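You operate a simulated robot arm through the tools that you are given. There is no shell and no other tool. Be economical: measure what you need, move in short steps, check, and stop when the job is done.

You are at the controls of a simulated robot arm. One attempt, no reset.

Task
Turn off the small hot plate, set the bowl on the white plate and wipe up the brown splash.
Fine: Knob to low and switch off before the bowl comes off; spill nothing. Use the yellow scrubber and put it back.

Only the result counts: the job must be done as asked and must still hold three seconds after the hand-in. Knocking over, shifting, dropping, spilling or breaking anything else fails it.

Robot
A 6-joint arm with a two-finger parallel gripper, fixed in place. Base frame: the origin is at the foot of the arm, x ahead of it, y to its left, z up; the work surface is at about z = 800. Readings come in mm, degrees, newtons and seconds.
With the tool pointing down near the work surface it reaches from about 240 to 640 mm from the base axis. Its first joint turns from -66.0 to 66.0 degrees. Payload 2.7 kg.
The tool frame sits at the grasp point between the pads (the TCP): z along the fingers, y along the line on which they close. The tips reach 23 mm beyond it. Largest opening 94 mm; finger width 38, thickness 10; the body of the gripper, 54 by 96 mm, starts 39 mm behind the TCP.
Orientation is told as [roll, pitch, yaw] about the base's x, y, z axes, in that order, counted from this pose: with the fingers straight down and closing along the base's y, the tool's x points along the base's -x, its y along +y and its z along -z.

Tools
- The arm moves only by the tool apply_moves. Its arguments are lists of equal length, an entry for each row: "travel": the shift along the tool's x, y, z in mm, a list of three; "rotation": the turn, a rotation vector about the tool's x, y, z in degrees, a list of three; "fingers": the gripper command, from -1 (shut) to 1 (fully open), values between in proportion. In form: {"travel": [[tx, ty, tz], ...], "rotation": [[wx, wy, wz], ...], "fingers": [fingers, ...]}. A call has 1 to 12 rows; each row shifts and turns the commanded pose from where the row before left it, along the tool's axes as they then stand. Each row takes 0.2 s and may step no farther than 50 mm and 8.6 degrees from the row before; otherwise, or with a gripper value out of range, the whole call is refused. A pose out of reach is approached as far as the arm can. The call stops where the force on the tool passes 40 N (or 10 N more than at its start, if that is more) or the arm is blocked; 0.2 s more then pass. Each finger travels about 45 mm/s and halts on what it meets, pressing with about 28 N; the grip force reading is that of the motor and also rises with nothing between the fingers. The clock runs only during rows and for 0.2 s after the last one: add rows that do not move to give the fingers time. The reply holds the time, the measured pose of the TCP, the force on the tool along the base axes, the opening and the grip force, in the units named above and with some noise.
- Cameras (640 x 400 px; columns grow to the right, rows downward): "scene" is fixed at [92, -454.8, 1394.8]; the picture's right is [0.54, -0.84, 0.00], its down [-0.55, -0.35, -0.76] and it looks along [0.64, 0.41, -0.65] (base axes); focal length 315 px, centre (320, 200). "wrist" rides on the gripper at [86, 16, -75] in the tool frame; the picture's right is [-0.18, 0.98, 0.00], its down [-0.58, -0.11, -0.81] and it looks along [-0.79, -0.15, 0.59] (tool axes); focal length 243 px, centre (320, 200). There is no depth. A picture from a camera that has moved, and an enlarged one, comes with that camera's place and axes in the base frame and with its lens.
- snapshot(camera): a new picture of that camera. The clock stands still meanwhile.
- inspect(camera, box): a new picture of the part [left, top, right, bottom] of that camera's present view, enlarged. The clock stands still meanwhile.
- sign_off(): hands the job in; it is judged then, once.

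Go step by step. Nothing tells you positions but the pictures and the camera data: compare them with the known pose of the tool, close in by small moves and look again before you grip or let go. The budget is 120 turns and 84 pictures, counting those below and the enlarged ones. Unless the task says otherwise, let go and move clear before handing in, and close with one line.

The tools are called after "Call:" as name(argument=value, ...) on one line, values as JSON. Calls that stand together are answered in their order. apply_moves: Moves the arm, as the interface text tells. Its arguments: {"type":"object","properties":{"travel":{"type":"array"},"rotation":{"type":"array"},"fingers":{"type":"array"}},"required":["travel","rotation","fingers"]} The other tools are called the same way: snapshot (camera) takes a picture; inspect (camera, box) takes an enlarged picture of a part of a camera's view; sign_off () hands the job in.

At the start:

```text
time: 0.0
eef_pos: [328.5, -234.1, 1184.5]
orientation: [0.0, 0.0, 0.0]
contact_force: [0.2, 0.2, 0.3]
opening: 93.9
grip_force: 0.0
```

scene: 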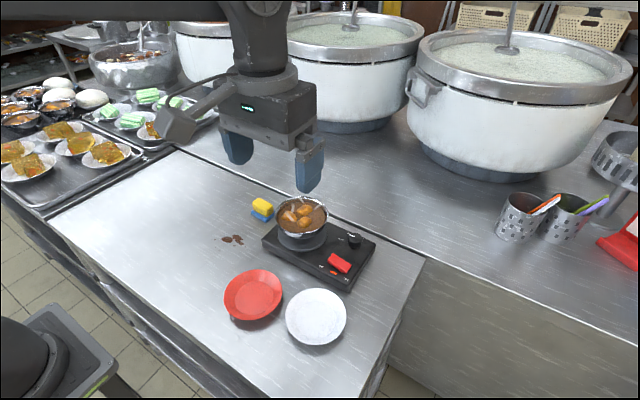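
wrist: 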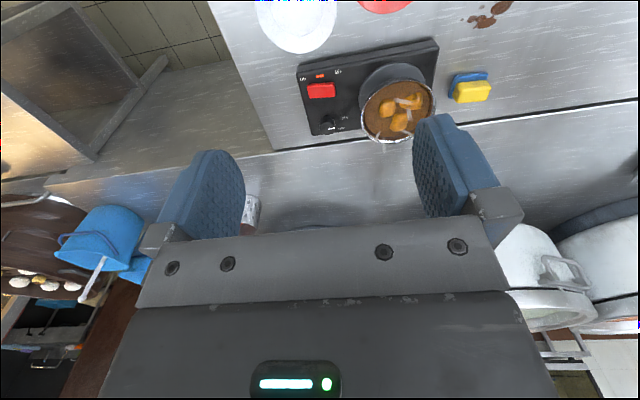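

I see the hot plate with the bowl, its knob and red switch, the yellow/blue scrubber, the brown splash, and the red and white plates. I'll take enlarged views first.

Call:
inspect(camera="scene", box=[200, 180, 400, 305])

Call:
inspect(camera="wrist", box=[240, 0, 520, 175])

Call:
inspect(camera="scene", box=[310, 220, 390, 290])

```text
3.20 times, centred on (300, 242) of scene
camera zoom: at [92.0, -454.8, 1394.8], right [0.54, -0.84, 0.0], down [-0.55, -0.35, -0.76], along [0.64, 0.41, -0.65], focal length 1009 px, centre (384, 64)
```

zoom: 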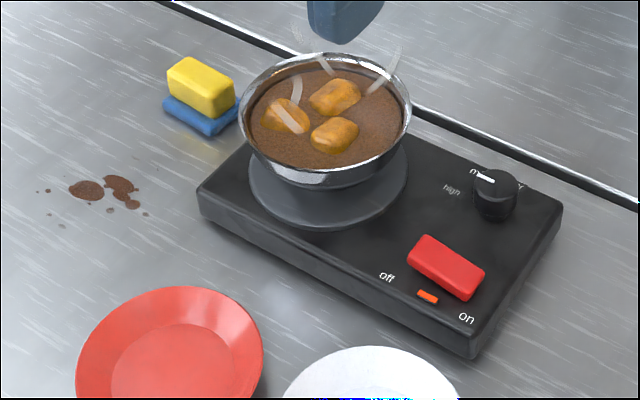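

```text
2.29 times, centred on (380, 88) of wrist
camera zoom: at [242.0, -217.9, 1259.4], right [0.18, 0.98, 0.0], down [0.58, -0.11, 0.81], along [0.79, -0.15, -0.59], focal length 555 px, centre (183, 457)
```

zoom: 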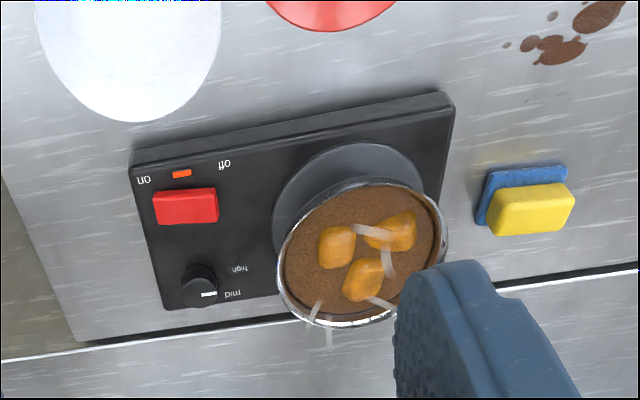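

```text
5.71 times, centred on (350, 255) of scene
camera zoom: at [92.0, -454.8, 1394.8], right [0.54, -0.84, 0.0], down [-0.55, -0.35, -0.76], along [0.64, 0.41, -0.65], focal length 1802 px, centre (149, -114)
```

zoom: 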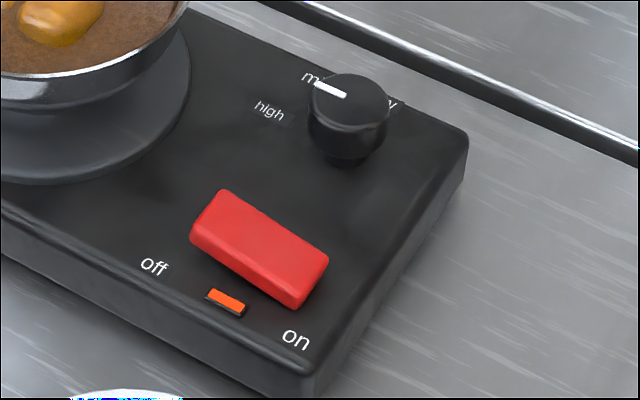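

The hot plate spans roughly x 445–579, y −298…−64, with the knob near (547,−255), pointing to mid, and the bowl centre near (510,−132) with a rim about 125 mm wide. I'll move closer for a better look.

Call:
apply_moves(travel=[[-10, 0, 45], [-10, 0, 45], [-10, 0, 45], [-10, 0, 45], [0, 0, 0]], rotation=[[0, 0, 0], [0, 0, 0], [0, 0, 0], [0, 0, 0], [0, 0, 0]], fingers=[1, 1, 1, 1, 1])

Call:
snapshot(camera="wrist")

```text
time: 1.2
eef_pos: [368.1, -232.2, 1002.6]
orientation: [0.0, -0.1, 0.0]
contact_force: [-0.2, -0.5, 0.1]
opening: 93.9
grip_force: 0.0
```

```text
78 pictures are left
camera wrist: at [281.9, -215.8, 1077.8], right [0.18, 0.98, 0.0], down [0.58, -0.11, 0.81], along [0.79, -0.15, -0.59], focal length 243 px, centre (320, 200)
```

wrist: 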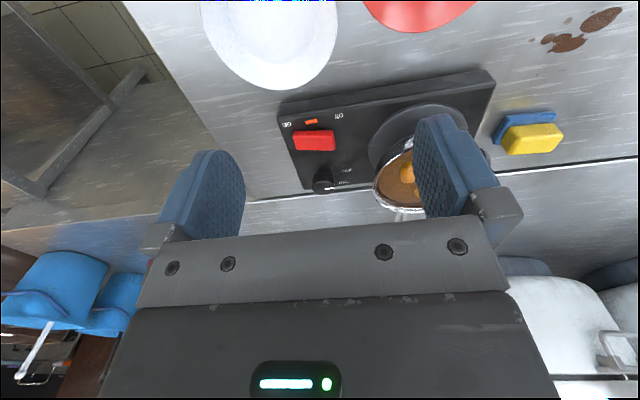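

The switch and knob are between the fingers in this view. I'll enlarge them and the bowl.

Call:
inspect(camera="wrist", box=[270, 90, 390, 200])

Call:
inspect(camera="scene", box=[265, 180, 345, 260])

Call:
inspect(camera="scene", box=[215, 255, 355, 350])

```text
3.64 times, centred on (330, 145) of wrist
camera zoom: at [281.9, -215.8, 1077.8], right [0.18, 0.98, 0.0], down [0.58, -0.11, 0.81], along [0.79, -0.15, -0.59], focal length 882 px, centre (284, 400)
```

zoom: 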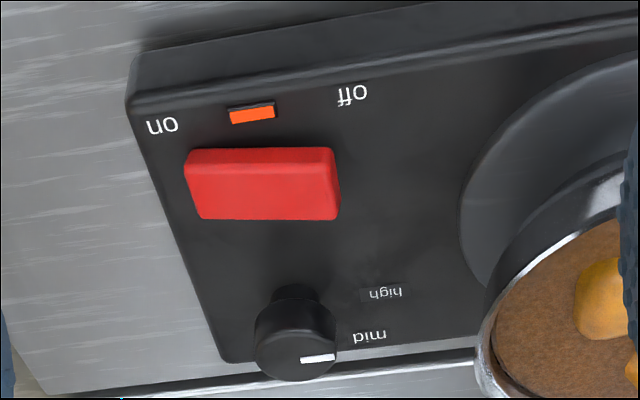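

```text
5.00 times, centred on (305, 220) of scene
camera zoom: at [92.0, -454.8, 1394.8], right [0.54, -0.84, 0.0], down [-0.55, -0.35, -0.76], along [0.64, 0.41, -0.65], focal length 1576 px, centre (395, 100)
```

zoom: 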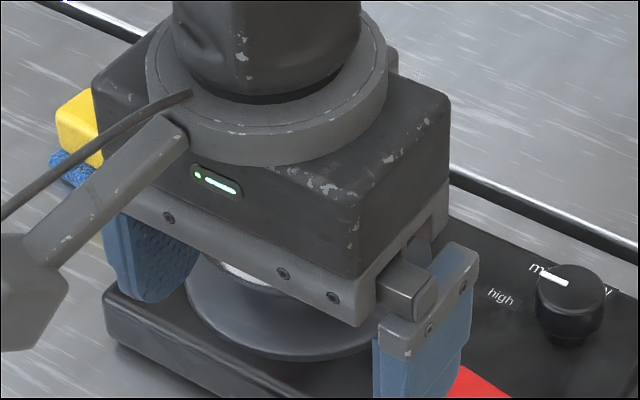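

```text
4.21 times, centred on (285, 302) of scene
camera zoom: at [92.0, -454.8, 1394.8], right [0.54, -0.84, 0.0], down [-0.55, -0.35, -0.76], along [0.64, 0.41, -0.65], focal length 1327 px, centre (467, -232)
```

zoom: 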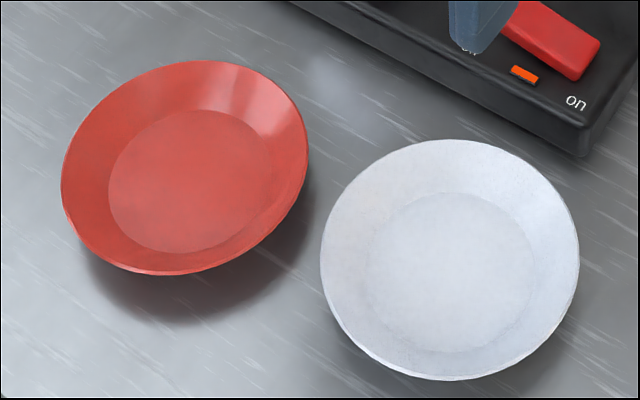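

The knob sits near (547,−258), about 32 mm wide with its top near z 860. "Low" lies clockwise (seen from above) from the current mid mark. I'll move above it with the fingers partly open.

Call:
apply_moves(travel=[[-44.7, -6.5, 16], [-44.7, -6.5, 16], [-44.7, -6.5, 16], [-44.7, -6.5, 16], [0, 0, 0], [0, 0, 0]], rotation=[[0, 0, 0], [0, 0, 0], [0, 0, 0], [0, 0, 0], [0, 0, 0], [0, 0, 0]], fingers=[0.2, 0.2, 0.2, 0.2, 0.2, 0.2])

Call:
snapshot(camera="wrist")

Call:
inspect(camera="scene", box=[290, 180, 410, 290])

```text
time: 2.6
eef_pos: [544.5, -262.8, 936.6]
orientation: [0.0, 0.0, 0.0]
contact_force: [0.1, 0.1, 0.2]
opening: 56.4
grip_force: 0.1
```

```text
74 pictures are left
camera wrist: at [457.9, -246.5, 1011.9], right [0.18, 0.98, 0.0], down [0.58, -0.11, 0.81], along [0.79, -0.15, -0.59], focal length 243 px, centre (320, 200)
```

wrist: 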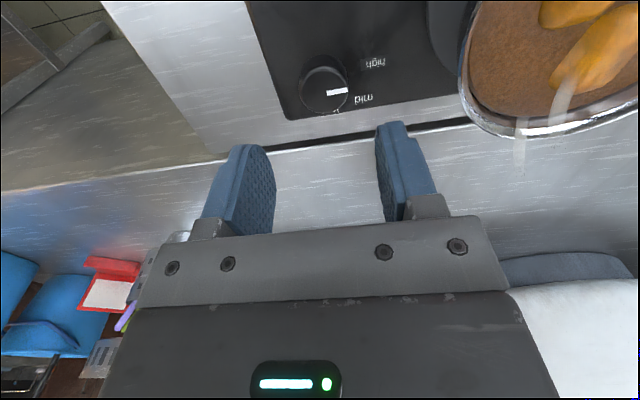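

```text
3.64 times, centred on (350, 235) of scene
camera zoom: at [92.0, -454.8, 1394.8], right [0.54, -0.84, 0.0], down [-0.55, -0.35, -0.76], along [0.64, 0.41, -0.65], focal length 1146 px, centre (211, 73)
```

zoom: 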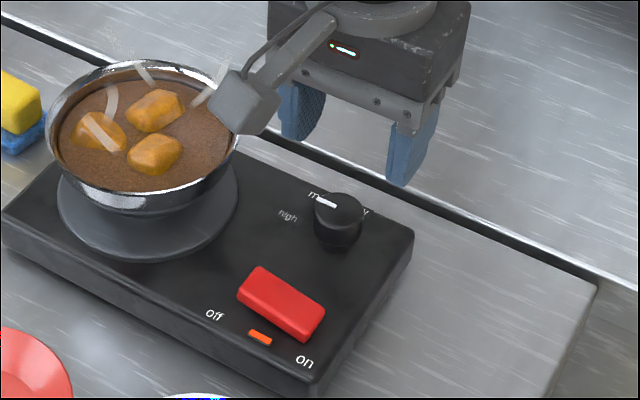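

The knob top projects to about (546,−259.5). I'll zoom in to read the pointer angle.

Call:
inspect(camera="wrist", box=[280, 40, 400, 120])

```text
5.00 times, centred on (340, 80) of wrist
camera zoom: at [457.9, -246.5, 1011.9], right [0.18, 0.98, 0.0], down [0.58, -0.11, 0.81], along [0.79, -0.15, -0.59], focal length 1213 px, centre (220, 800)
```

zoom: 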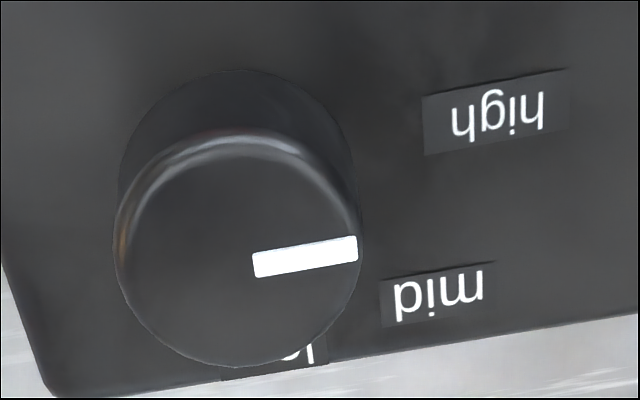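

The pointer is actually at "high" (toward +y), and low is 90° clockwise from it. I'll pre-rotate 45° counter-clockwise, centre over the knob, and go down partway.

Call:
apply_moves(travel=[[-1.5, 3.3, 0], [0, 0, 0], [0, 0, 0], [0, 0, 0], [0, 0, 0], [0, 0, 0], [0, 0, 0], [0, 0, 25], [0, 0, 20], [0, 0, 0]], rotation=[[0, 0, 0], [0, 0, -7.5], [0, 0, -7.5], [0, 0, -7.5], [0, 0, -7.5], [0, 0, -7.5], [0, 0, -7.5], [0, 0, 0], [0, 0, 0], [0, 0, 0]], fingers=[0.2, 0.2, 0.2, 0.2, 0.2, 0.2, 0.2, 0.2, 0.2, 0.2])

Call:
snapshot(camera="wrist")

Call:
inspect(camera="scene", box=[290, 180, 410, 290])

```text
time: 4.8
eef_pos: [549.3, -255.4, 894.9]
orientation: [-0.1, 0.0, 45.1]
contact_force: [0.1, -0.1, -0.4]
opening: 56.2
grip_force: 0.1
```

```text
71 pictures are left
camera wrist: at [477.4, -305.6, 970.2], right [-0.57, 0.82, 0.0], down [0.49, 0.34, 0.81], along [0.67, 0.46, -0.59], focal length 243 px, centre (320, 200)
```

wrist: 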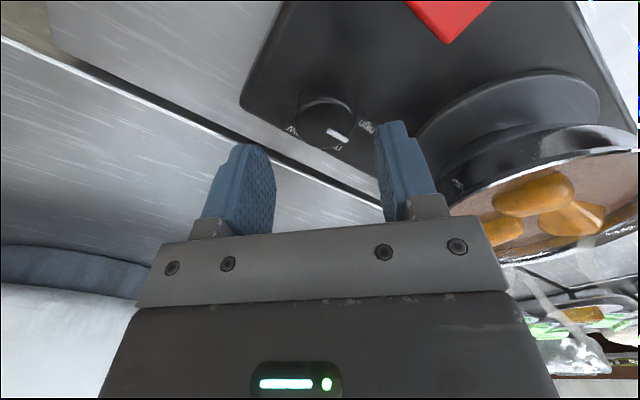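

```text
3.64 times, centred on (350, 235) of scene
camera zoom: at [92.0, -454.8, 1394.8], right [0.54, -0.84, 0.0], down [-0.55, -0.35, -0.76], along [0.64, 0.41, -0.65], focal length 1146 px, centre (211, 73)
```

zoom: 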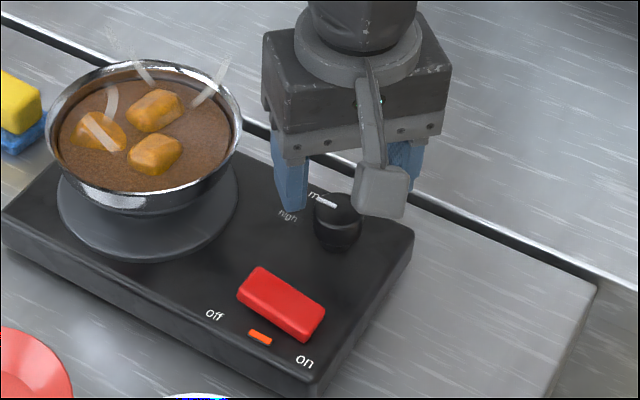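

Nearly centred; I'll zoom in to refine the offset.

Call:
inspect(camera="wrist", box=[265, 70, 385, 170])

```text
4.00 times, centred on (325, 120) of wrist
camera zoom: at [477.4, -305.6, 970.2], right [-0.57, 0.82, 0.0], down [0.49, 0.34, 0.81], along [0.67, 0.46, -0.59], focal length 970 px, centre (300, 520)
```

zoom: 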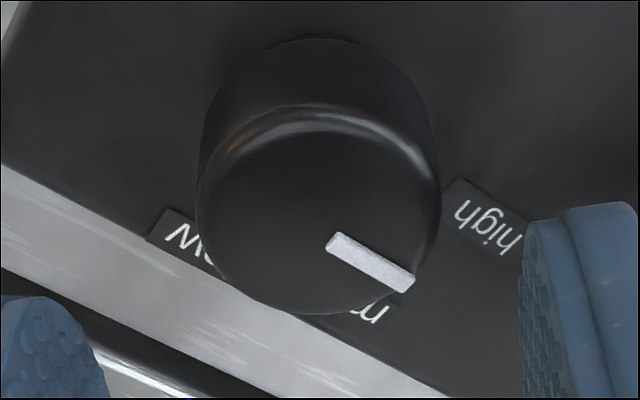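

The knob centre is about 4 mm along tool x and 2.5 mm along tool y from the TCP. I'll correct that, descend, and close.

Call:
apply_moves(travel=[[4, 2.5, 0], [0, 0, 15], [0, 0, 13], [0, 0, 0], [0, 0, 0], [0, 0, 0], [0, 0, 0]], rotation=[[0, 0, 0], [0, 0, 0], [0, 0, 0], [0, 0, 0], [0, 0, 0], [0, 0, 0], [0, 0, 0]], fingers=[0.2, 0.2, 0.2, 0.0, -0.2, -0.4, -0.4])

Call:
snapshot(camera="wrist")

```text
time: 6.4
eef_pos: [543.9, -256.1, 869.7]
orientation: [0.0, 0.0, 45.0]
contact_force: [-7.9, 7.8, 2.8]
opening: 33.0
grip_force: 4.6
```

```text
68 pictures are left
camera wrist: at [472.3, -306.1, 943.9], right [-0.57, 0.82, 0.0], down [0.49, 0.33, 0.81], along [0.66, 0.46, -0.59], focal length 243 px, centre (320, 200)
```

wrist: 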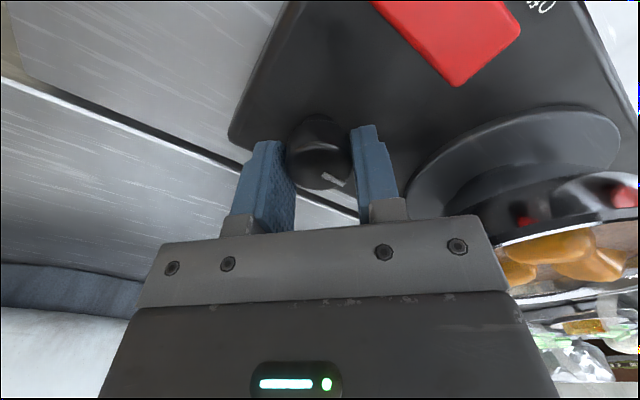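

The opening is 33 mm on the knob. I'll firm the grip, nudging slightly to balance the side force, before turning.

Call:
apply_moves(travel=[[0, 1, 0], [0, 0, 0], [0, 0, 0]], rotation=[[0, 0, 0], [0, 0, 0], [0, 0, 0]], fingers=[-0.5, -0.6, -0.6])

```text
time: 7.2
eef_pos: [543.2, -256.1, 868.9]
orientation: [-0.3, -0.1, 45.0]
contact_force: [-2.5, 8.9, 3.0]
opening: 31.3
grip_force: 28.5
```

The grip is firm with modest side force, so I'll turn clockwise 45° first and check.

Call:
apply_moves(travel=[[0, 0, 0], [0, 0, 0], [0, 0, 0], [0, 0, 0], [0, 0, 0], [0, 0, 0]], rotation=[[0, 0, 7.5], [0, 0, 7.5], [0, 0, 7.5], [0, 0, 7.5], [0, 0, 7.5], [0, 0, 7.5]], fingers=[-0.6, -0.6, -0.6, -0.6, -0.6, -0.6])

Call:
inspect(camera="wrist", box=[260, 80, 400, 220])

```text
time: 8.6
eef_pos: [543.3, -260.1, 869.0]
orientation: [-0.4, -0.2, -0.2]
contact_force: [14.4, -13.3, 0.4]
opening: 31.3
grip_force: 27.8
```

```text
2.86 times, centred on (330, 150) of wrist
camera zoom: at [457.4, -243.1, 943.4], right [0.19, 0.98, 0.0], down [0.58, -0.11, 0.81], along [0.79, -0.15, -0.59], focal length 693 px, centre (291, 343)
```

zoom: 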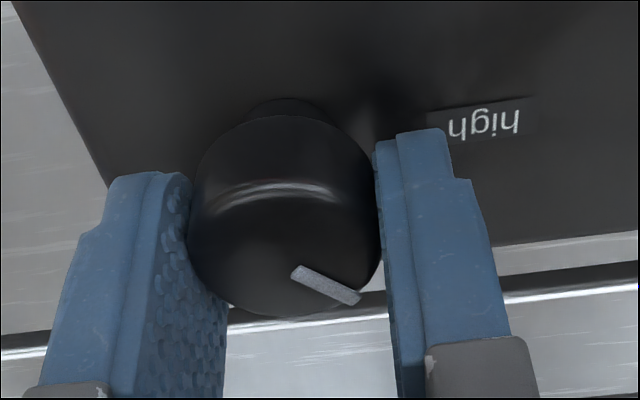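

The knob follows the hand and is now at mid. I'll relieve the side force with a small shift and turn the remaining 45°.

Call:
apply_moves(travel=[[-1.5, -1.5, 0], [0, 0, 0], [0, 0, 0], [0, 0, 0], [0, 0, 0], [0, 0, 0], [0, 0, 0], [0, 0, 0]], rotation=[[0, 0, 0], [0, 0, 7.5], [0, 0, 7.5], [0, 0, 7.5], [0, 0, 7.5], [0, 0, 7.5], [0, 0, 7.5], [0, 0, 0]], fingers=[-0.6, -0.6, -0.6, -0.6, -0.6, -0.6, -0.6, -0.6])

Call:
inspect(camera="wrist", box=[260, 80, 400, 220])

```text
time: 10.4
eef_pos: [542.0, -263.7, 869.5]
orientation: [-0.3, -0.3, -45.3]
contact_force: [-7.0, -28.5, 14.3]
opening: 31.5
grip_force: 28.1
```

```text
2.86 times, centred on (330, 150) of wrist
camera zoom: at [493.2, -190.1, 943.2], right [0.83, 0.56, 0.0], down [0.33, -0.48, 0.81], along [0.45, -0.67, -0.59], focal length 693 px, centre (291, 343)
```

zoom: 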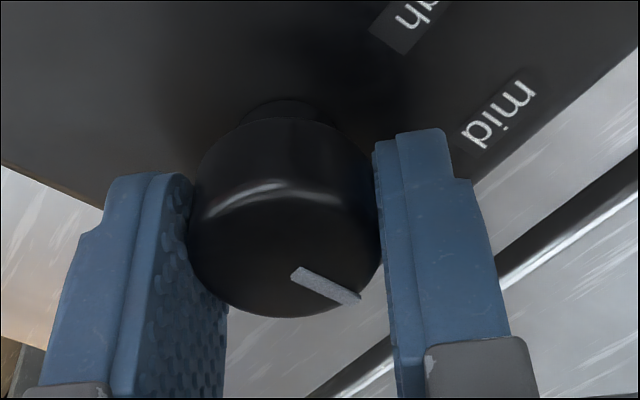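

The turn is complete. I'll release, rise, and check the pointer.

Call:
apply_moves(travel=[[0, 0, 0], [0, 0, 0], [0, 0, 0], [0, 0, -30], [0, 0, -40], [0, 0, 0]], rotation=[[0, 0, 0], [0, 0, 0], [0, 0, 0], [0, 0, 0], [0, 0, 0], [0, 0, 0]], fingers=[-0.2, 0.2, 0.2, 0.2, 0.2, 0.2])

Call:
inspect(camera="wrist", box=[240, 0, 440, 150])

Call:
inspect(camera="scene", box=[290, 180, 410, 290])

```text
time: 11.8
eef_pos: [543.6, -258.6, 937.0]
orientation: [0.0, -0.1, -45.0]
contact_force: [0.3, 0.2, 0.0]
opening: 56.2
grip_force: 0.0
```

```text
2.67 times, centred on (340, 75) of wrist
camera zoom: at [494.3, -185.2, 1011.9], right [0.82, 0.57, 0.0], down [0.33, -0.49, 0.81], along [0.46, -0.67, -0.59], focal length 647 px, centre (267, 533)
```

zoom: 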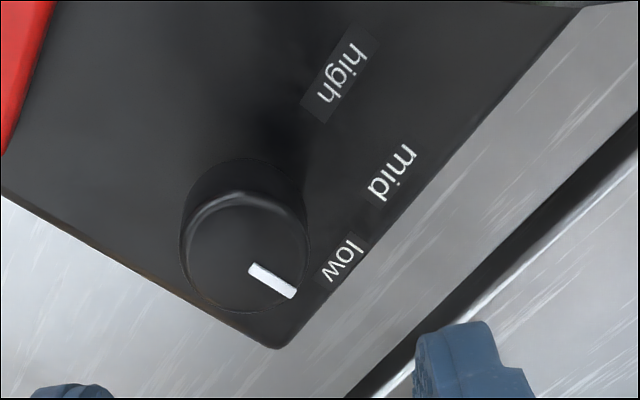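

```text
3.64 times, centred on (350, 235) of scene
camera zoom: at [92.0, -454.8, 1394.8], right [0.54, -0.84, 0.0], down [-0.55, -0.35, -0.76], along [0.64, 0.41, -0.65], focal length 1146 px, centre (211, 73)
```

zoom: 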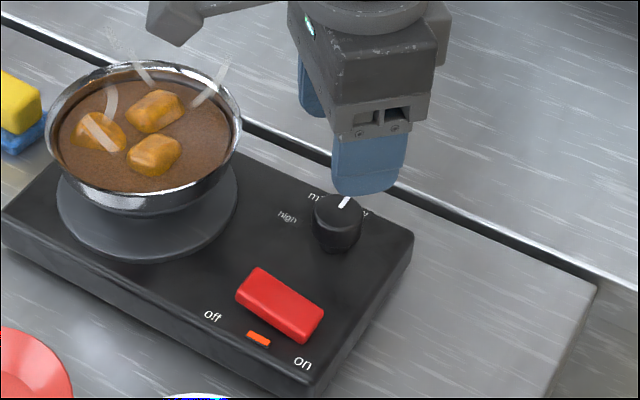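

The pointer is now on low. Next is the switch: the red rocker is centred near (475,−258), and its off end is the +y end at about y −241. I'll rotate back, close the fingers and hover over the off end.

Call:
apply_moves(travel=[[0, 0, 0], [0, 0, 0], [0, 0, 0], [0, 0, 0], [0, 0, 0], [0, 0, 0], [35, 8, 0], [33.6, 8.6, 25], [0, 0, 10], [0, 0, 0]], rotation=[[0, 0, -7.5], [0, 0, -7.5], [0, 0, -7.5], [0, 0, -7.5], [0, 0, -7.5], [0, 0, -7.5], [0, 0, 0], [0, 0, 0], [0, 0, 0], [0, 0, 0]], fingers=[-1, -1, -1, -1, -1, -1, -1, -1, -1, -1])

Call:
inspect(camera="wrist", box=[220, 20, 460, 220])

Call:
inspect(camera="scene", box=[290, 180, 410, 290])

```text
time: 14.0
eef_pos: [474.4, -242.3, 903.0]
orientation: [-0.1, -0.1, 0.0]
contact_force: [-0.5, -0.5, 0.3]
opening: 0.1
grip_force: 28.3
```

```text
2.00 times, centred on (340, 120) of wrist
camera zoom: at [387.9, -225.8, 977.7], right [0.18, 0.98, 0.0], down [0.58, -0.11, 0.81], along [0.79, -0.15, -0.59], focal length 485 px, centre (280, 360)
```

zoom: 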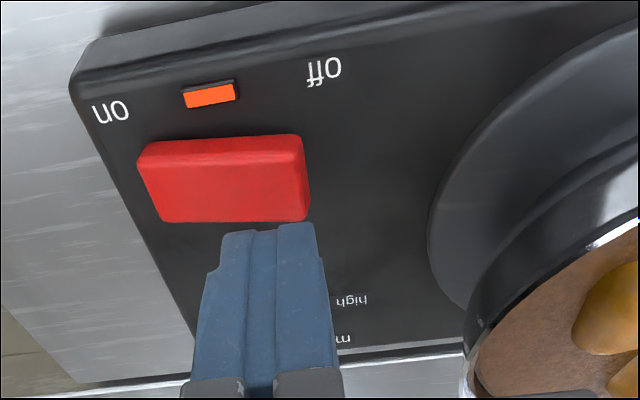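

```text
3.64 times, centred on (350, 235) of scene
camera zoom: at [91.9, -454.8, 1394.8], right [0.54, -0.84, 0.0], down [-0.55, -0.35, -0.76], along [0.64, 0.41, -0.65], focal length 1146 px, centre (211, 73)
```

zoom: 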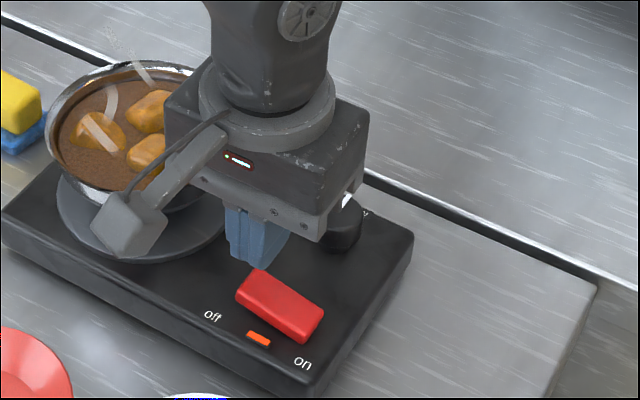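

The tips hover over the off end. I'll shift 3 mm and press down in small steps.

Call:
apply_moves(travel=[[3, -0.5, 15], [0, 0, 8], [0, 0, 4], [0, 0, 4], [0, 0, 3], [0, 0, 3], [0, 0, 3]], rotation=[[0, 0, 0], [0, 0, 0], [0, 0, 0], [0, 0, 0], [0, 0, 0], [0, 0, 0], [0, 0, 0]], fingers=[-1, -1, -1, -1, -1, -1, -1])

Call:
inspect(camera="wrist", box=[220, 60, 420, 220])

Call:
inspect(camera="scene", box=[290, 180, 410, 290])

```text
time: 15.2
eef_pos: [472.6, -240.9, 874.1]
orientation: [0.1, 0.0, 0.1]
contact_force: [-6.5, 6.8, 9.1]
opening: 0.0
grip_force: 27.8
stopped in row 6: the force on the tool passed its limit (the readings are from after the stop); the commanded pose is now the measured one
```

```text
2.50 times, centred on (320, 140) of wrist
camera zoom: at [387.0, -225.0, 948.3], right [0.18, 0.98, 0.0], down [0.58, -0.11, 0.81], along [0.79, -0.15, -0.59], focal length 606 px, centre (320, 350)
```

zoom: 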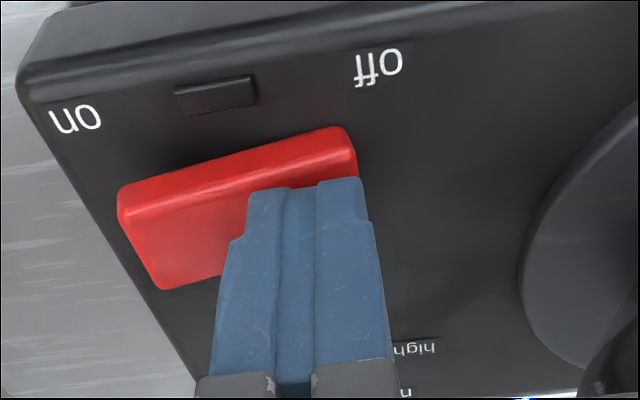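

```text
3.64 times, centred on (350, 235) of scene
camera zoom: at [91.7, -454.6, 1394.9], right [0.54, -0.84, 0.0], down [-0.55, -0.35, -0.76], along [0.64, 0.41, -0.65], focal length 1146 px, centre (211, 73)
```

zoom: 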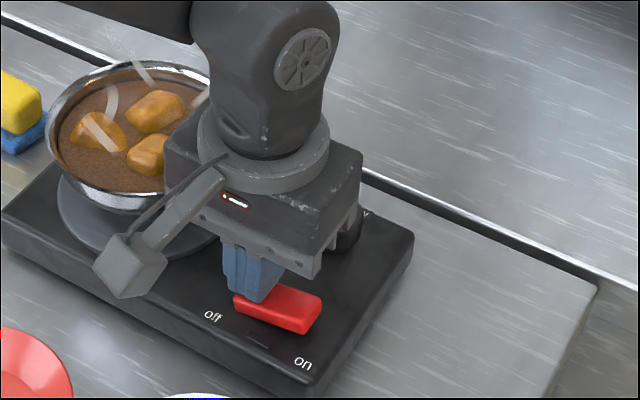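

The rocker flipped and the indicator is dark, so the plate is off. Now I'll rise and move back to view the bowl's profile from a lower angle.

Call:
apply_moves(travel=[[0, 0, -45], [0, 0, -40], [45, 15, 0], [45, 15, 0], [35, 20, 0], [22, 45, 0], [0, 15, 40], [0, 0, 45], [0, 0, 0]], rotation=[[0, 0, 0], [0, 0, 0], [0, 0, 0], [0, 0, 0], [0, 0, 0], [0, 0, 0], [0, 0, 0], [0, 0, 0], [0, 0, 0]], fingers=[-1, -1, 1, 1, 1, 1, 1, 1, 1])

Call:
snapshot(camera="wrist")

Call:
inspect(camera="scene", box=[210, 180, 370, 350])

```text
time: 17.2
eef_pos: [326.7, -134.2, 871.6]
orientation: [0.0, -0.2, 0.1]
contact_force: [0.2, 0.2, 0.0]
opening: 94.1
grip_force: 0.1
```

```text
59 pictures are left
camera wrist: at [241.1, -116.9, 945.5], right [0.18, 0.98, 0.0], down [0.58, -0.11, 0.81], along [0.79, -0.15, -0.59], focal length 243 px, centre (320, 200)
```

wrist: 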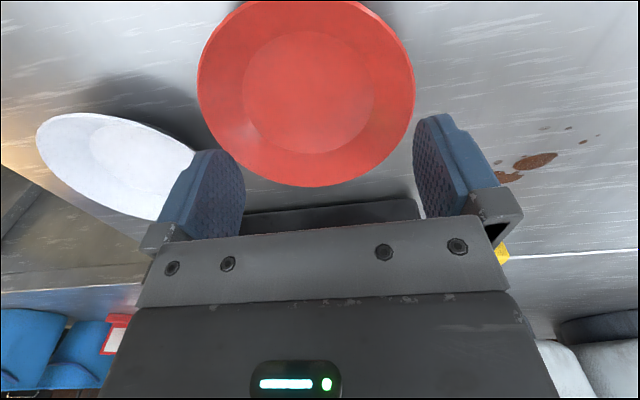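

```text
2.35 times, centred on (290, 265) of scene
camera zoom: at [92.0, -454.8, 1394.8], right [0.54, -0.84, 0.0], down [-0.55, -0.35, -0.76], along [0.64, 0.41, -0.65], focal length 742 px, centre (391, 47)
```

zoom: 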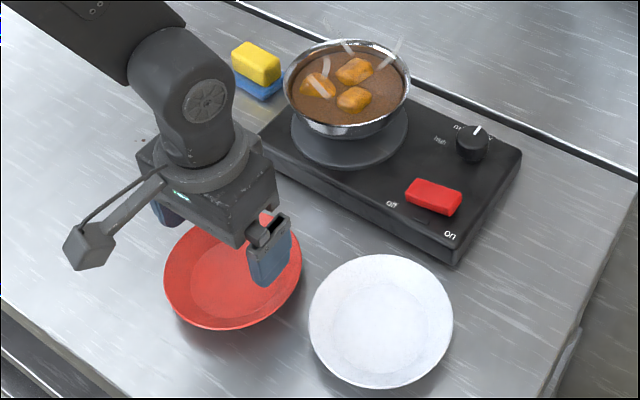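

The hand blocks the view of the bowl from here. I'll raise it and tilt the tool forward about 25° so the camera sees the bowl's side profile.

Call:
apply_moves(travel=[[0, 0, -45], [-10, 0, -10], [0, 0, 0], [0, 0, 0], [0, 0, 0], [0, 0, 0]], rotation=[[0, 0, 0], [0, 0, 0], [0, -8.3, 0], [0, -8.3, 0], [0, -8.3, 0], [0, 0, 0]], fingers=[1, 1, 1, 1, 1, 1])

Call:
snapshot(camera="wrist")

```text
time: 18.6
eef_pos: [335.3, -133.5, 926.7]
orientation: [0.1, -25.1, 0.0]
contact_force: [0.4, -1.5, 0.0]
opening: 94.1
grip_force: 0.1
```

```text
57 pictures are left
camera wrist: at [225.9, -116.3, 957.5], right [0.17, 0.98, 0.08], down [0.19, -0.11, 0.98], along [0.97, -0.15, -0.2], focal length 243 px, centre (320, 200)
```

wrist: 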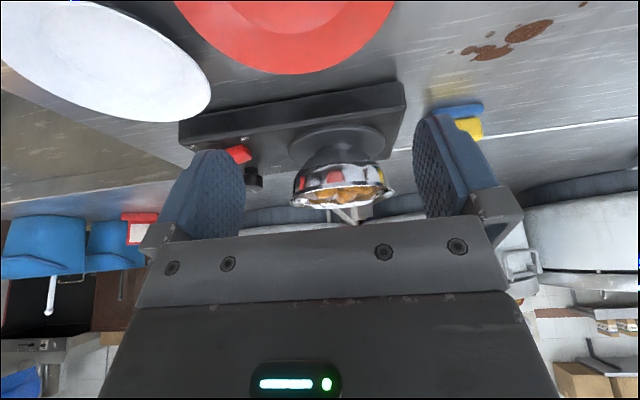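

Call:
inspect(camera="wrist", box=[270, 100, 410, 240])

```text
2.86 times, centred on (340, 170) of wrist
camera zoom: at [225.9, -116.3, 957.5], right [0.17, 0.98, 0.08], down [0.19, -0.11, 0.98], along [0.97, -0.15, -0.2], focal length 693 px, centre (263, 286)
```

zoom: 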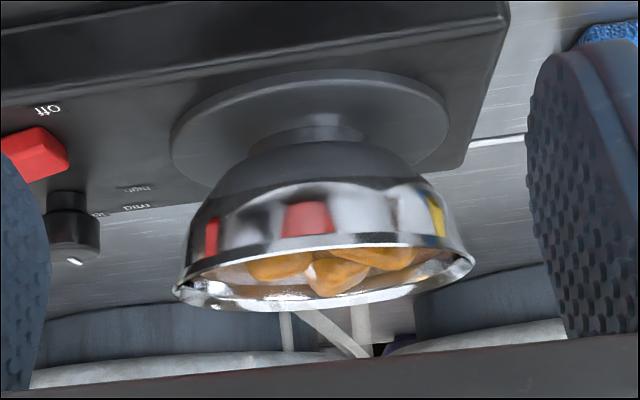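

This view shows a hemispherical bowl on a small foot, with the upper wall about 15–20° from vertical, rim near z 895 and centre about (510,−135). I'll pinch the rim on its −y side with the tool tilted to match the wall. First I'll hover upright above that spot.

Call:
apply_moves(travel=[[0, 0, 0], [0, 0, 0], [0, 0, 0], [0, 0, -45], [-40, -15, 0], [-45, -15, 0], [-45, -16, 0], [-43, -16, 0], [0, 0, 0], [0, 0, 0]], rotation=[[0, 8.3, 0], [0, 8.3, 0], [0, 8.3, 0], [0, 0, 0], [0, 0, 0], [0, 0, 0], [0, 0, 0], [0, 0, 0], [0, 0, 0], [0, 0, 0]], fingers=[0.1, 0.1, 0.1, 0.1, 0.1, 0.1, 0.1, 0.1, 0.1, 0.1])

Call:
snapshot(camera="wrist")

Call:
inspect(camera="scene", box=[250, 150, 390, 270])

```text
time: 20.8
eef_pos: [508.3, -193.5, 974.6]
orientation: [0.1, -0.1, 0.2]
contact_force: [0.6, -0.2, 1.6]
opening: 51.7
grip_force: 0.1
```

```text
55 pictures are left
camera wrist: at [421.3, -176.8, 1049.4], right [0.18, 0.98, 0.0], down [0.58, -0.11, 0.81], along [0.79, -0.15, -0.59], focal length 243 px, centre (320, 200)
```

wrist: 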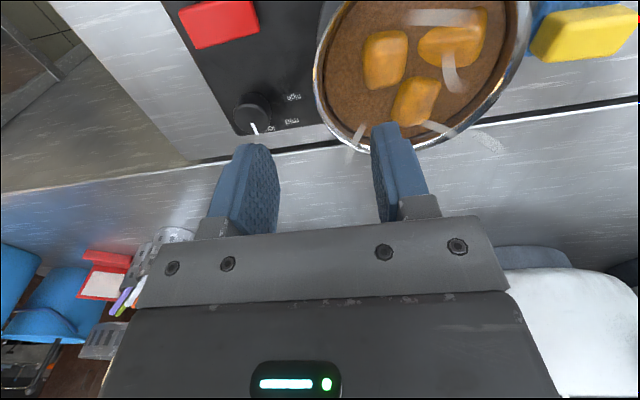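

```text
3.33 times, centred on (320, 210) of scene
camera zoom: at [92.0, -454.8, 1394.8], right [0.54, -0.84, 0.0], down [-0.55, -0.35, -0.76], along [0.64, 0.41, -0.65], focal length 1051 px, centre (320, 167)
```

zoom: 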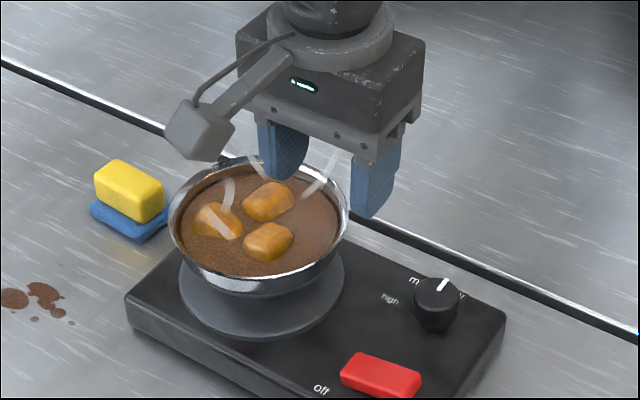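

The −y rim edge is at y ≈ −195.5, and the nearest food chunk's edge is at about y −162. I'll narrow the opening to about 26 mm, tilt 15° to match the wall, and hover 50 mm back along the approach line.

Call:
apply_moves(travel=[[-3.5, -14.5, 33], [0, 0, 0], [0, 0, 0], [0, 0, 0], [0, 0, 0]], rotation=[[0, 0, 0], [-7.5, 0, 0], [-7.5, 0, 0], [0, 0, 0], [0, 0, 0]], fingers=[-0.45, -0.45, -0.45, -0.45, -0.45])

Call:
snapshot(camera="wrist")

Call:
inspect(camera="scene", box=[250, 150, 390, 270])

```text
time: 22.0
eef_pos: [513.0, -207.4, 941.1]
orientation: [15.1, -0.1, 0.1]
contact_force: [0.5, 0.0, 0.1]
opening: 26.2
grip_force: 0.2
```

```text
53 pictures are left
camera wrist: at [426.7, -211.2, 1017.1], right [0.18, 0.95, 0.26], down [0.58, -0.31, 0.75], along [0.79, 0.01, -0.61], focal length 243 px, centre (320, 200)
```

wrist: 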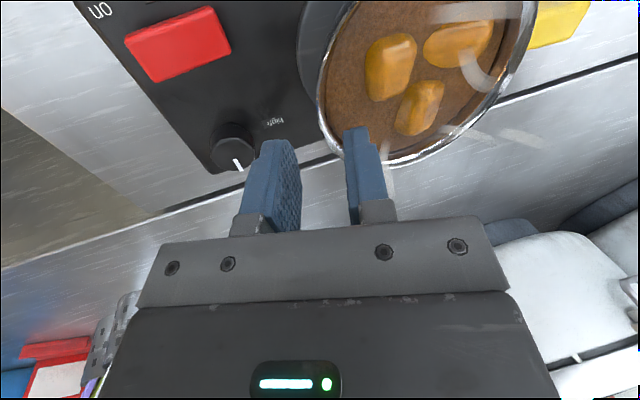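

```text
3.33 times, centred on (320, 210) of scene
camera zoom: at [91.9, -454.8, 1394.8], right [0.54, -0.84, 0.0], down [-0.55, -0.35, -0.76], along [0.64, 0.41, -0.65], focal length 1051 px, centre (320, 167)
```

zoom: 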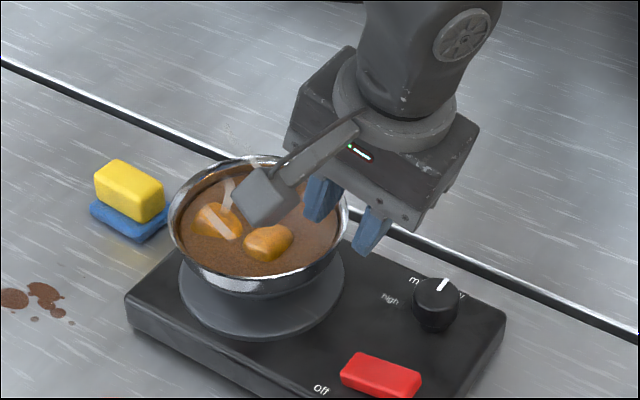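

Alignment is good; I'll shift 3 mm toward the bowl to centre the wall between the pads, then descend along the wall in steps.

Call:
apply_moves(travel=[[1, 3, 0], [0, 0, 20], [0, 0, 15], [0, 0, 8], [0, 0, 0]], rotation=[[0, 0, 0], [0, 0, 0], [0, 0, 0], [0, 0, 0], [0, 0, 0]], fingers=[-0.45, -0.45, -0.45, -0.45, -0.45])

Call:
inspect(camera="wrist", box=[220, 60, 440, 240])

Call:
inspect(camera="scene", box=[250, 150, 390, 270])

```text
time: 23.2
eef_pos: [511.2, -194.0, 900.5]
orientation: [14.9, -0.1, 0.1]
contact_force: [-0.5, -0.7, 0.6]
opening: 26.0
grip_force: 0.1
```

```text
2.22 times, centred on (330, 150) of wrist
camera zoom: at [424.9, -197.3, 976.1], right [0.18, 0.95, 0.26], down [0.58, -0.31, 0.75], along [0.79, 0.01, -0.61], focal length 539 px, centre (298, 311)
```

zoom: 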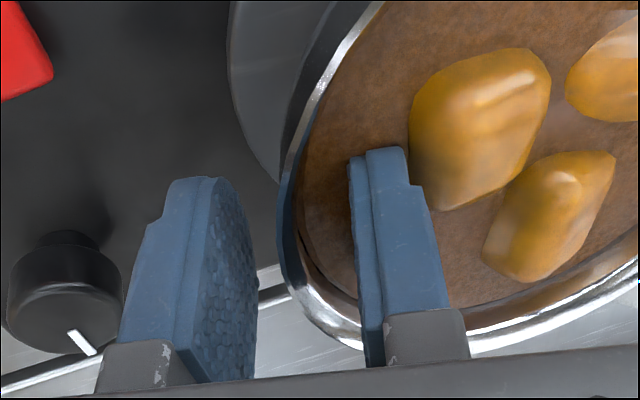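

```text
3.33 times, centred on (320, 210) of scene
camera zoom: at [92.0, -454.8, 1394.8], right [0.54, -0.84, 0.0], down [-0.55, -0.35, -0.76], along [0.64, 0.41, -0.65], focal length 1051 px, centre (320, 167)
```

zoom: 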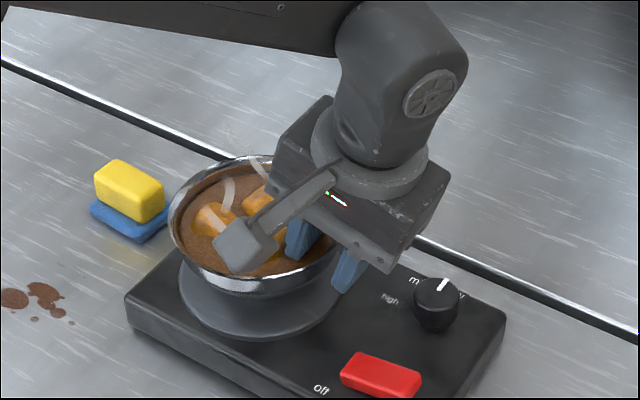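

The fingers straddle the wall, with the inner tip clear of the chunk. I'll go down 5 mm more and close gently.

Call:
apply_moves(travel=[[0, 0, 3], [0, 0, 3], [0, 0, 0], [0, 0, 0], [0, 0, 0]], rotation=[[0, 0, 0], [0, 0, 0], [0, 0, 0], [0, 0, 0], [0, 0, 0]], fingers=[-0.45, -0.45, -0.6, -0.7, -0.8])

Call:
inspect(camera="wrist", box=[220, 60, 440, 240])

```text
time: 24.4
eef_pos: [512.9, -191.9, 894.7]
orientation: [15.2, -0.3, 0.1]
contact_force: [-0.9, 4.6, 14.3]
opening: 15.6
grip_force: 28.1
```

```text
2.22 times, centred on (330, 150) of wrist
camera zoom: at [425.6, -196.0, 971.3], right [0.18, 0.95, 0.26], down [0.58, -0.31, 0.75], along [0.8, 0.01, -0.61], focal length 539 px, centre (298, 311)
```

zoom: 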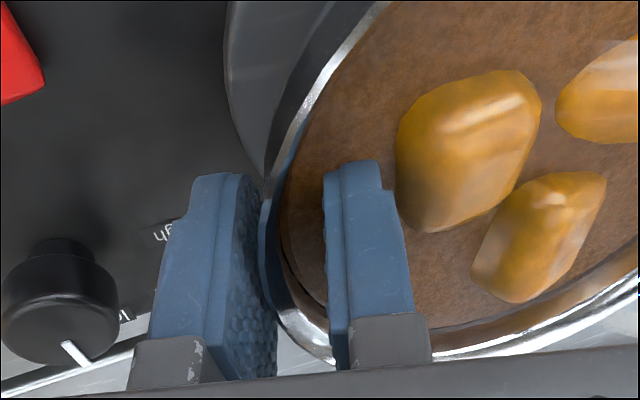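

The grip is firm at 15.6 mm. I'll lift very slightly (4 mm) to see whether the bowl comes up level.

Call:
apply_moves(travel=[[0, 0.5, -2], [0, 0.5, -2], [0, 0, 0]], rotation=[[0, 0, 0], [0, 0, 0], [0, 0, 0]], fingers=[-0.95, -0.95, -0.95])

Call:
inspect(camera="scene", box=[250, 150, 390, 270])

Call:
inspect(camera="wrist", box=[220, 0, 540, 240])

```text
time: 25.2
eef_pos: [511.6, -192.7, 896.1]
orientation: [15.0, 0.1, 0.0]
contact_force: [-0.6, 3.9, 5.7]
opening: 14.9
grip_force: 28.2
```

```text
3.33 times, centred on (320, 210) of scene
camera zoom: at [91.8, -454.7, 1394.9], right [0.54, -0.84, 0.0], down [-0.55, -0.35, -0.76], along [0.64, 0.41, -0.65], focal length 1051 px, centre (320, 167)
```

zoom: 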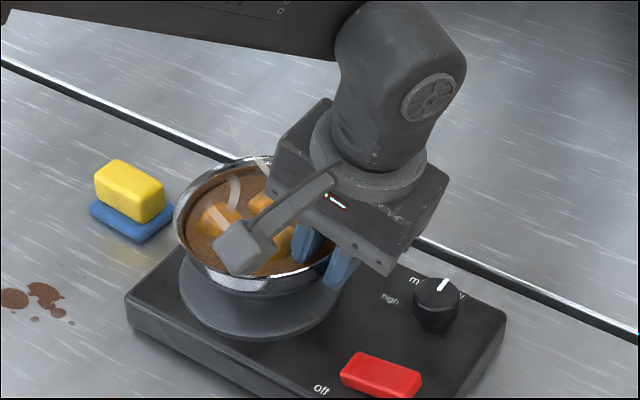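

```text
1.67 times, centred on (380, 120) of wrist
camera zoom: at [425.9, -196.0, 972.8], right [0.18, 0.95, 0.26], down [0.58, -0.31, 0.75], along [0.79, 0.01, -0.61], focal length 404 px, centre (220, 333)
```

zoom: 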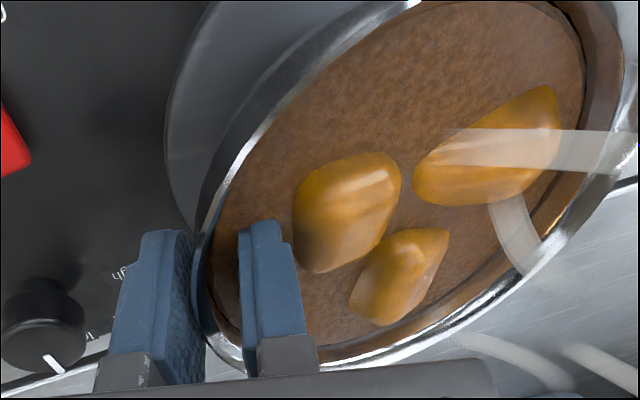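

The bowl slid about 4 mm as the grip settled. I'll lift a few millimetres more and check the tilt.

Call:
apply_moves(travel=[[0, 0.8, -3], [0, 0.8, -3], [0, 0, 0], [0, 0, 0]], rotation=[[0, 0, 0], [0, 0, 0], [0, 0, 0], [0, 0, 0]], fingers=[-1, -1, -1, -1])

Call:
inspect(camera="scene", box=[250, 150, 390, 270])

Call:
inspect(camera="wrist", box=[220, 0, 540, 240])

```text
time: 26.2
eef_pos: [512.1, -192.7, 903.2]
orientation: [15.0, -0.1, 0.0]
contact_force: [-1.4, 3.4, 5.4]
opening: 12.0
grip_force: 28.0
```

```text
3.33 times, centred on (320, 210) of scene
camera zoom: at [91.8, -454.7, 1394.9], right [0.54, -0.84, 0.0], down [-0.55, -0.35, -0.76], along [0.64, 0.41, -0.65], focal length 1051 px, centre (320, 167)
```

zoom: 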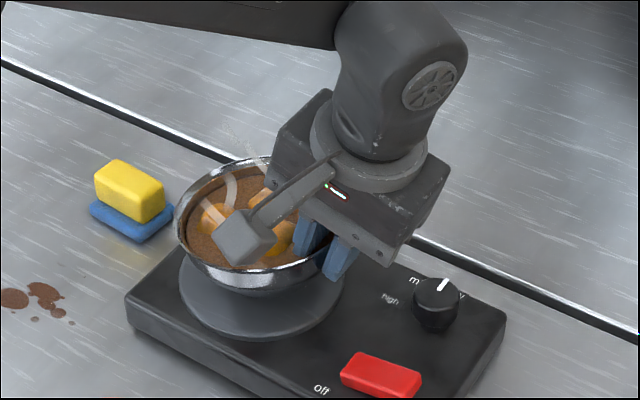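

```text
1.67 times, centred on (380, 120) of wrist
camera zoom: at [426.1, -196.0, 980.1], right [0.18, 0.95, 0.26], down [0.58, -0.31, 0.75], along [0.79, 0.01, -0.61], focal length 404 px, centre (220, 333)
```

zoom: 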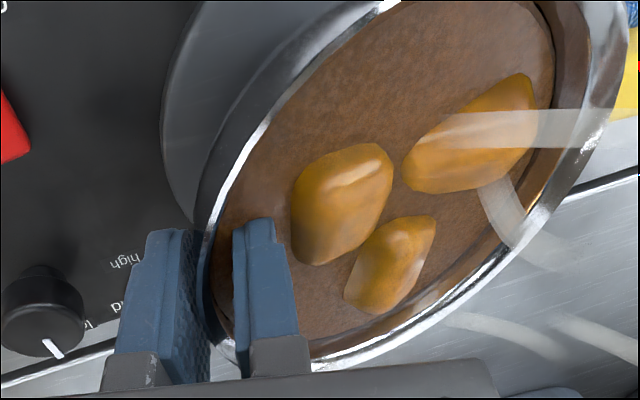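

The fingers slid up the wall instead of lifting it, so the pads aren't parallel to the inner wall. I'll release, back off, and look at the wall closely.

Call:
apply_moves(travel=[[0, 0, 0], [0, 0, 0], [0, 0, -25], [0, 0, -25], [0, -30, 0], [0, -40, 0], [0, 0, 0]], rotation=[[0, 0, 0], [0, 0, 0], [0, 0, 0], [0, 0, 0], [0, 0, 0], [0, 0, 0], [0, 0, 0]], fingers=[-0.5, -0.5, -0.5, -0.5, -0.5, -0.5, -0.5])

Call:
snapshot(camera="wrist")

Call:
inspect(camera="scene", box=[265, 180, 345, 260])

```text
time: 27.8
eef_pos: [512.6, -277.3, 932.1]
orientation: [15.0, -0.1, 0.0]
contact_force: [-0.1, 0.3, -0.7]
opening: 23.3
grip_force: 0.1
```

```text
44 pictures are left
camera wrist: at [425.8, -279.8, 1008.9], right [0.18, 0.95, 0.26], down [0.58, -0.31, 0.75], along [0.79, 0.01, -0.61], focal length 243 px, centre (320, 200)
```

wrist: 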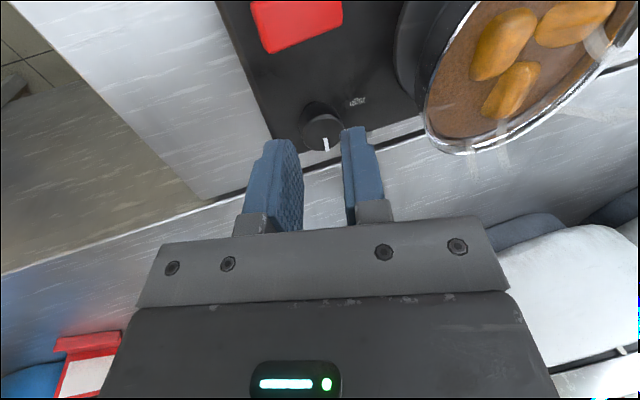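

```text
5.00 times, centred on (305, 220) of scene
camera zoom: at [91.9, -454.9, 1394.8], right [0.54, -0.84, 0.0], down [-0.55, -0.35, -0.76], along [0.64, 0.41, -0.65], focal length 1576 px, centre (395, 100)
```

zoom: 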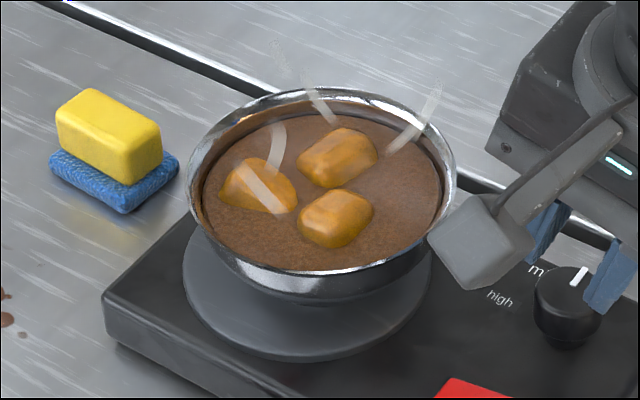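

The bowl is level, with soup about 7 mm below the rim. I'll try again with a steeper tilt (26°) and a shallower insertion to match the wall, checking from a hover first.

Call:
apply_moves(travel=[[0, 0, 0], [0, 0, 0], [0, 28, 12.7], [0, 27.8, 12.8], [0, 0, 0], [0, 0, 0]], rotation=[[-5.5, 0, 0], [-5.5, 0, 0], [0, 0, 0], [0, 0, 0], [0, 0, 0], [0, 0, 0]], fingers=[-0.5, -0.5, -0.5, -0.5, -0.5, -0.5])

Call:
snapshot(camera="wrist")

```text
time: 29.2
eef_pos: [512.4, -214.2, 933.8]
orientation: [25.9, -0.1, 0.1]
contact_force: [-0.7, -0.4, 0.4]
opening: 23.2
grip_force: 0.1
```

```text
42 pictures are left
camera wrist: at [426.0, -231.7, 1007.8], right [0.18, 0.88, 0.43], down [0.58, -0.45, 0.68], along [0.79, 0.13, -0.6], focal length 243 px, centre (320, 200)
```

wrist: 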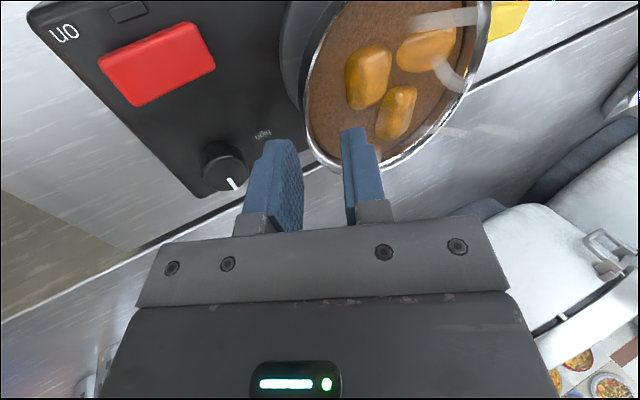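

The rim edge is about 8 mm left of my line; I'll shift −5.5 mm and descend along the tool axis.

Call:
apply_moves(travel=[[0, -5.5, 0], [0, 0, 15], [0, 0, 12], [0, 0, 0]], rotation=[[0, 0, 0], [0, 0, 0], [0, 0, 0], [0, 0, 0]], fingers=[-0.5, -0.5, -0.5, -0.5])

Call:
inspect(camera="wrist", box=[220, 60, 440, 240])

```text
time: 30.2
eef_pos: [513.6, -205.8, 906.6]
orientation: [26.3, -0.1, 0.1]
contact_force: [0.1, 0.7, 0.7]
opening: 23.4
grip_force: 0.0
```

```text
2.22 times, centred on (330, 150) of wrist
camera zoom: at [427.1, -223.5, 981.4], right [0.18, 0.88, 0.43], down [0.58, -0.45, 0.68], along [0.79, 0.13, -0.6], focal length 539 px, centre (298, 311)
```

zoom: 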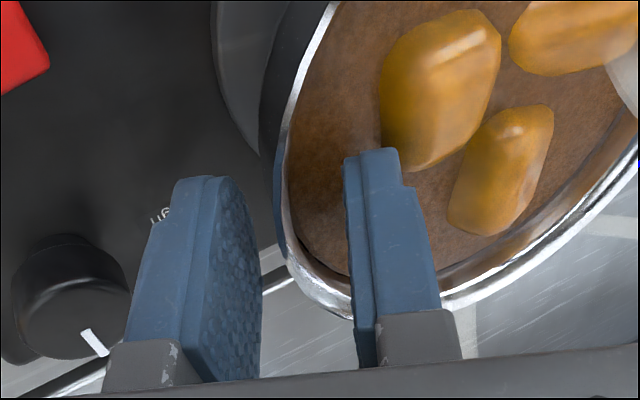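

The wall is well centred between the fingers. I'll go 7 mm deeper and close.

Call:
apply_moves(travel=[[0, 0, 4], [0, 0, 3], [0, 0, 0], [0, 0, 0], [0, 0, 0], [0, 0, 0]], rotation=[[0, 0, 0], [0, 0, 0], [0, 0, 0], [0, 0, 0], [0, 0, 0], [0, 0, 0]], fingers=[-0.5, -0.5, -0.65, -0.8, -0.95, -0.95])

Call:
inspect(camera="wrist", box=[220, 60, 440, 240])

```text
time: 31.6
eef_pos: [512.7, -203.8, 901.8]
orientation: [26.1, -0.2, 0.0]
contact_force: [-3.1, 2.1, 6.2]
opening: 8.7
grip_force: 28.4
```

```text
2.22 times, centred on (330, 150) of wrist
camera zoom: at [426.0, -220.8, 977.1], right [0.18, 0.88, 0.43], down [0.58, -0.45, 0.68], along [0.79, 0.13, -0.59], focal length 539 px, centre (298, 311)
```

zoom: 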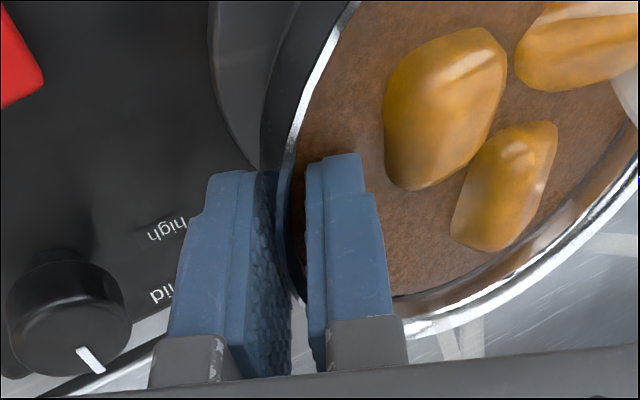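

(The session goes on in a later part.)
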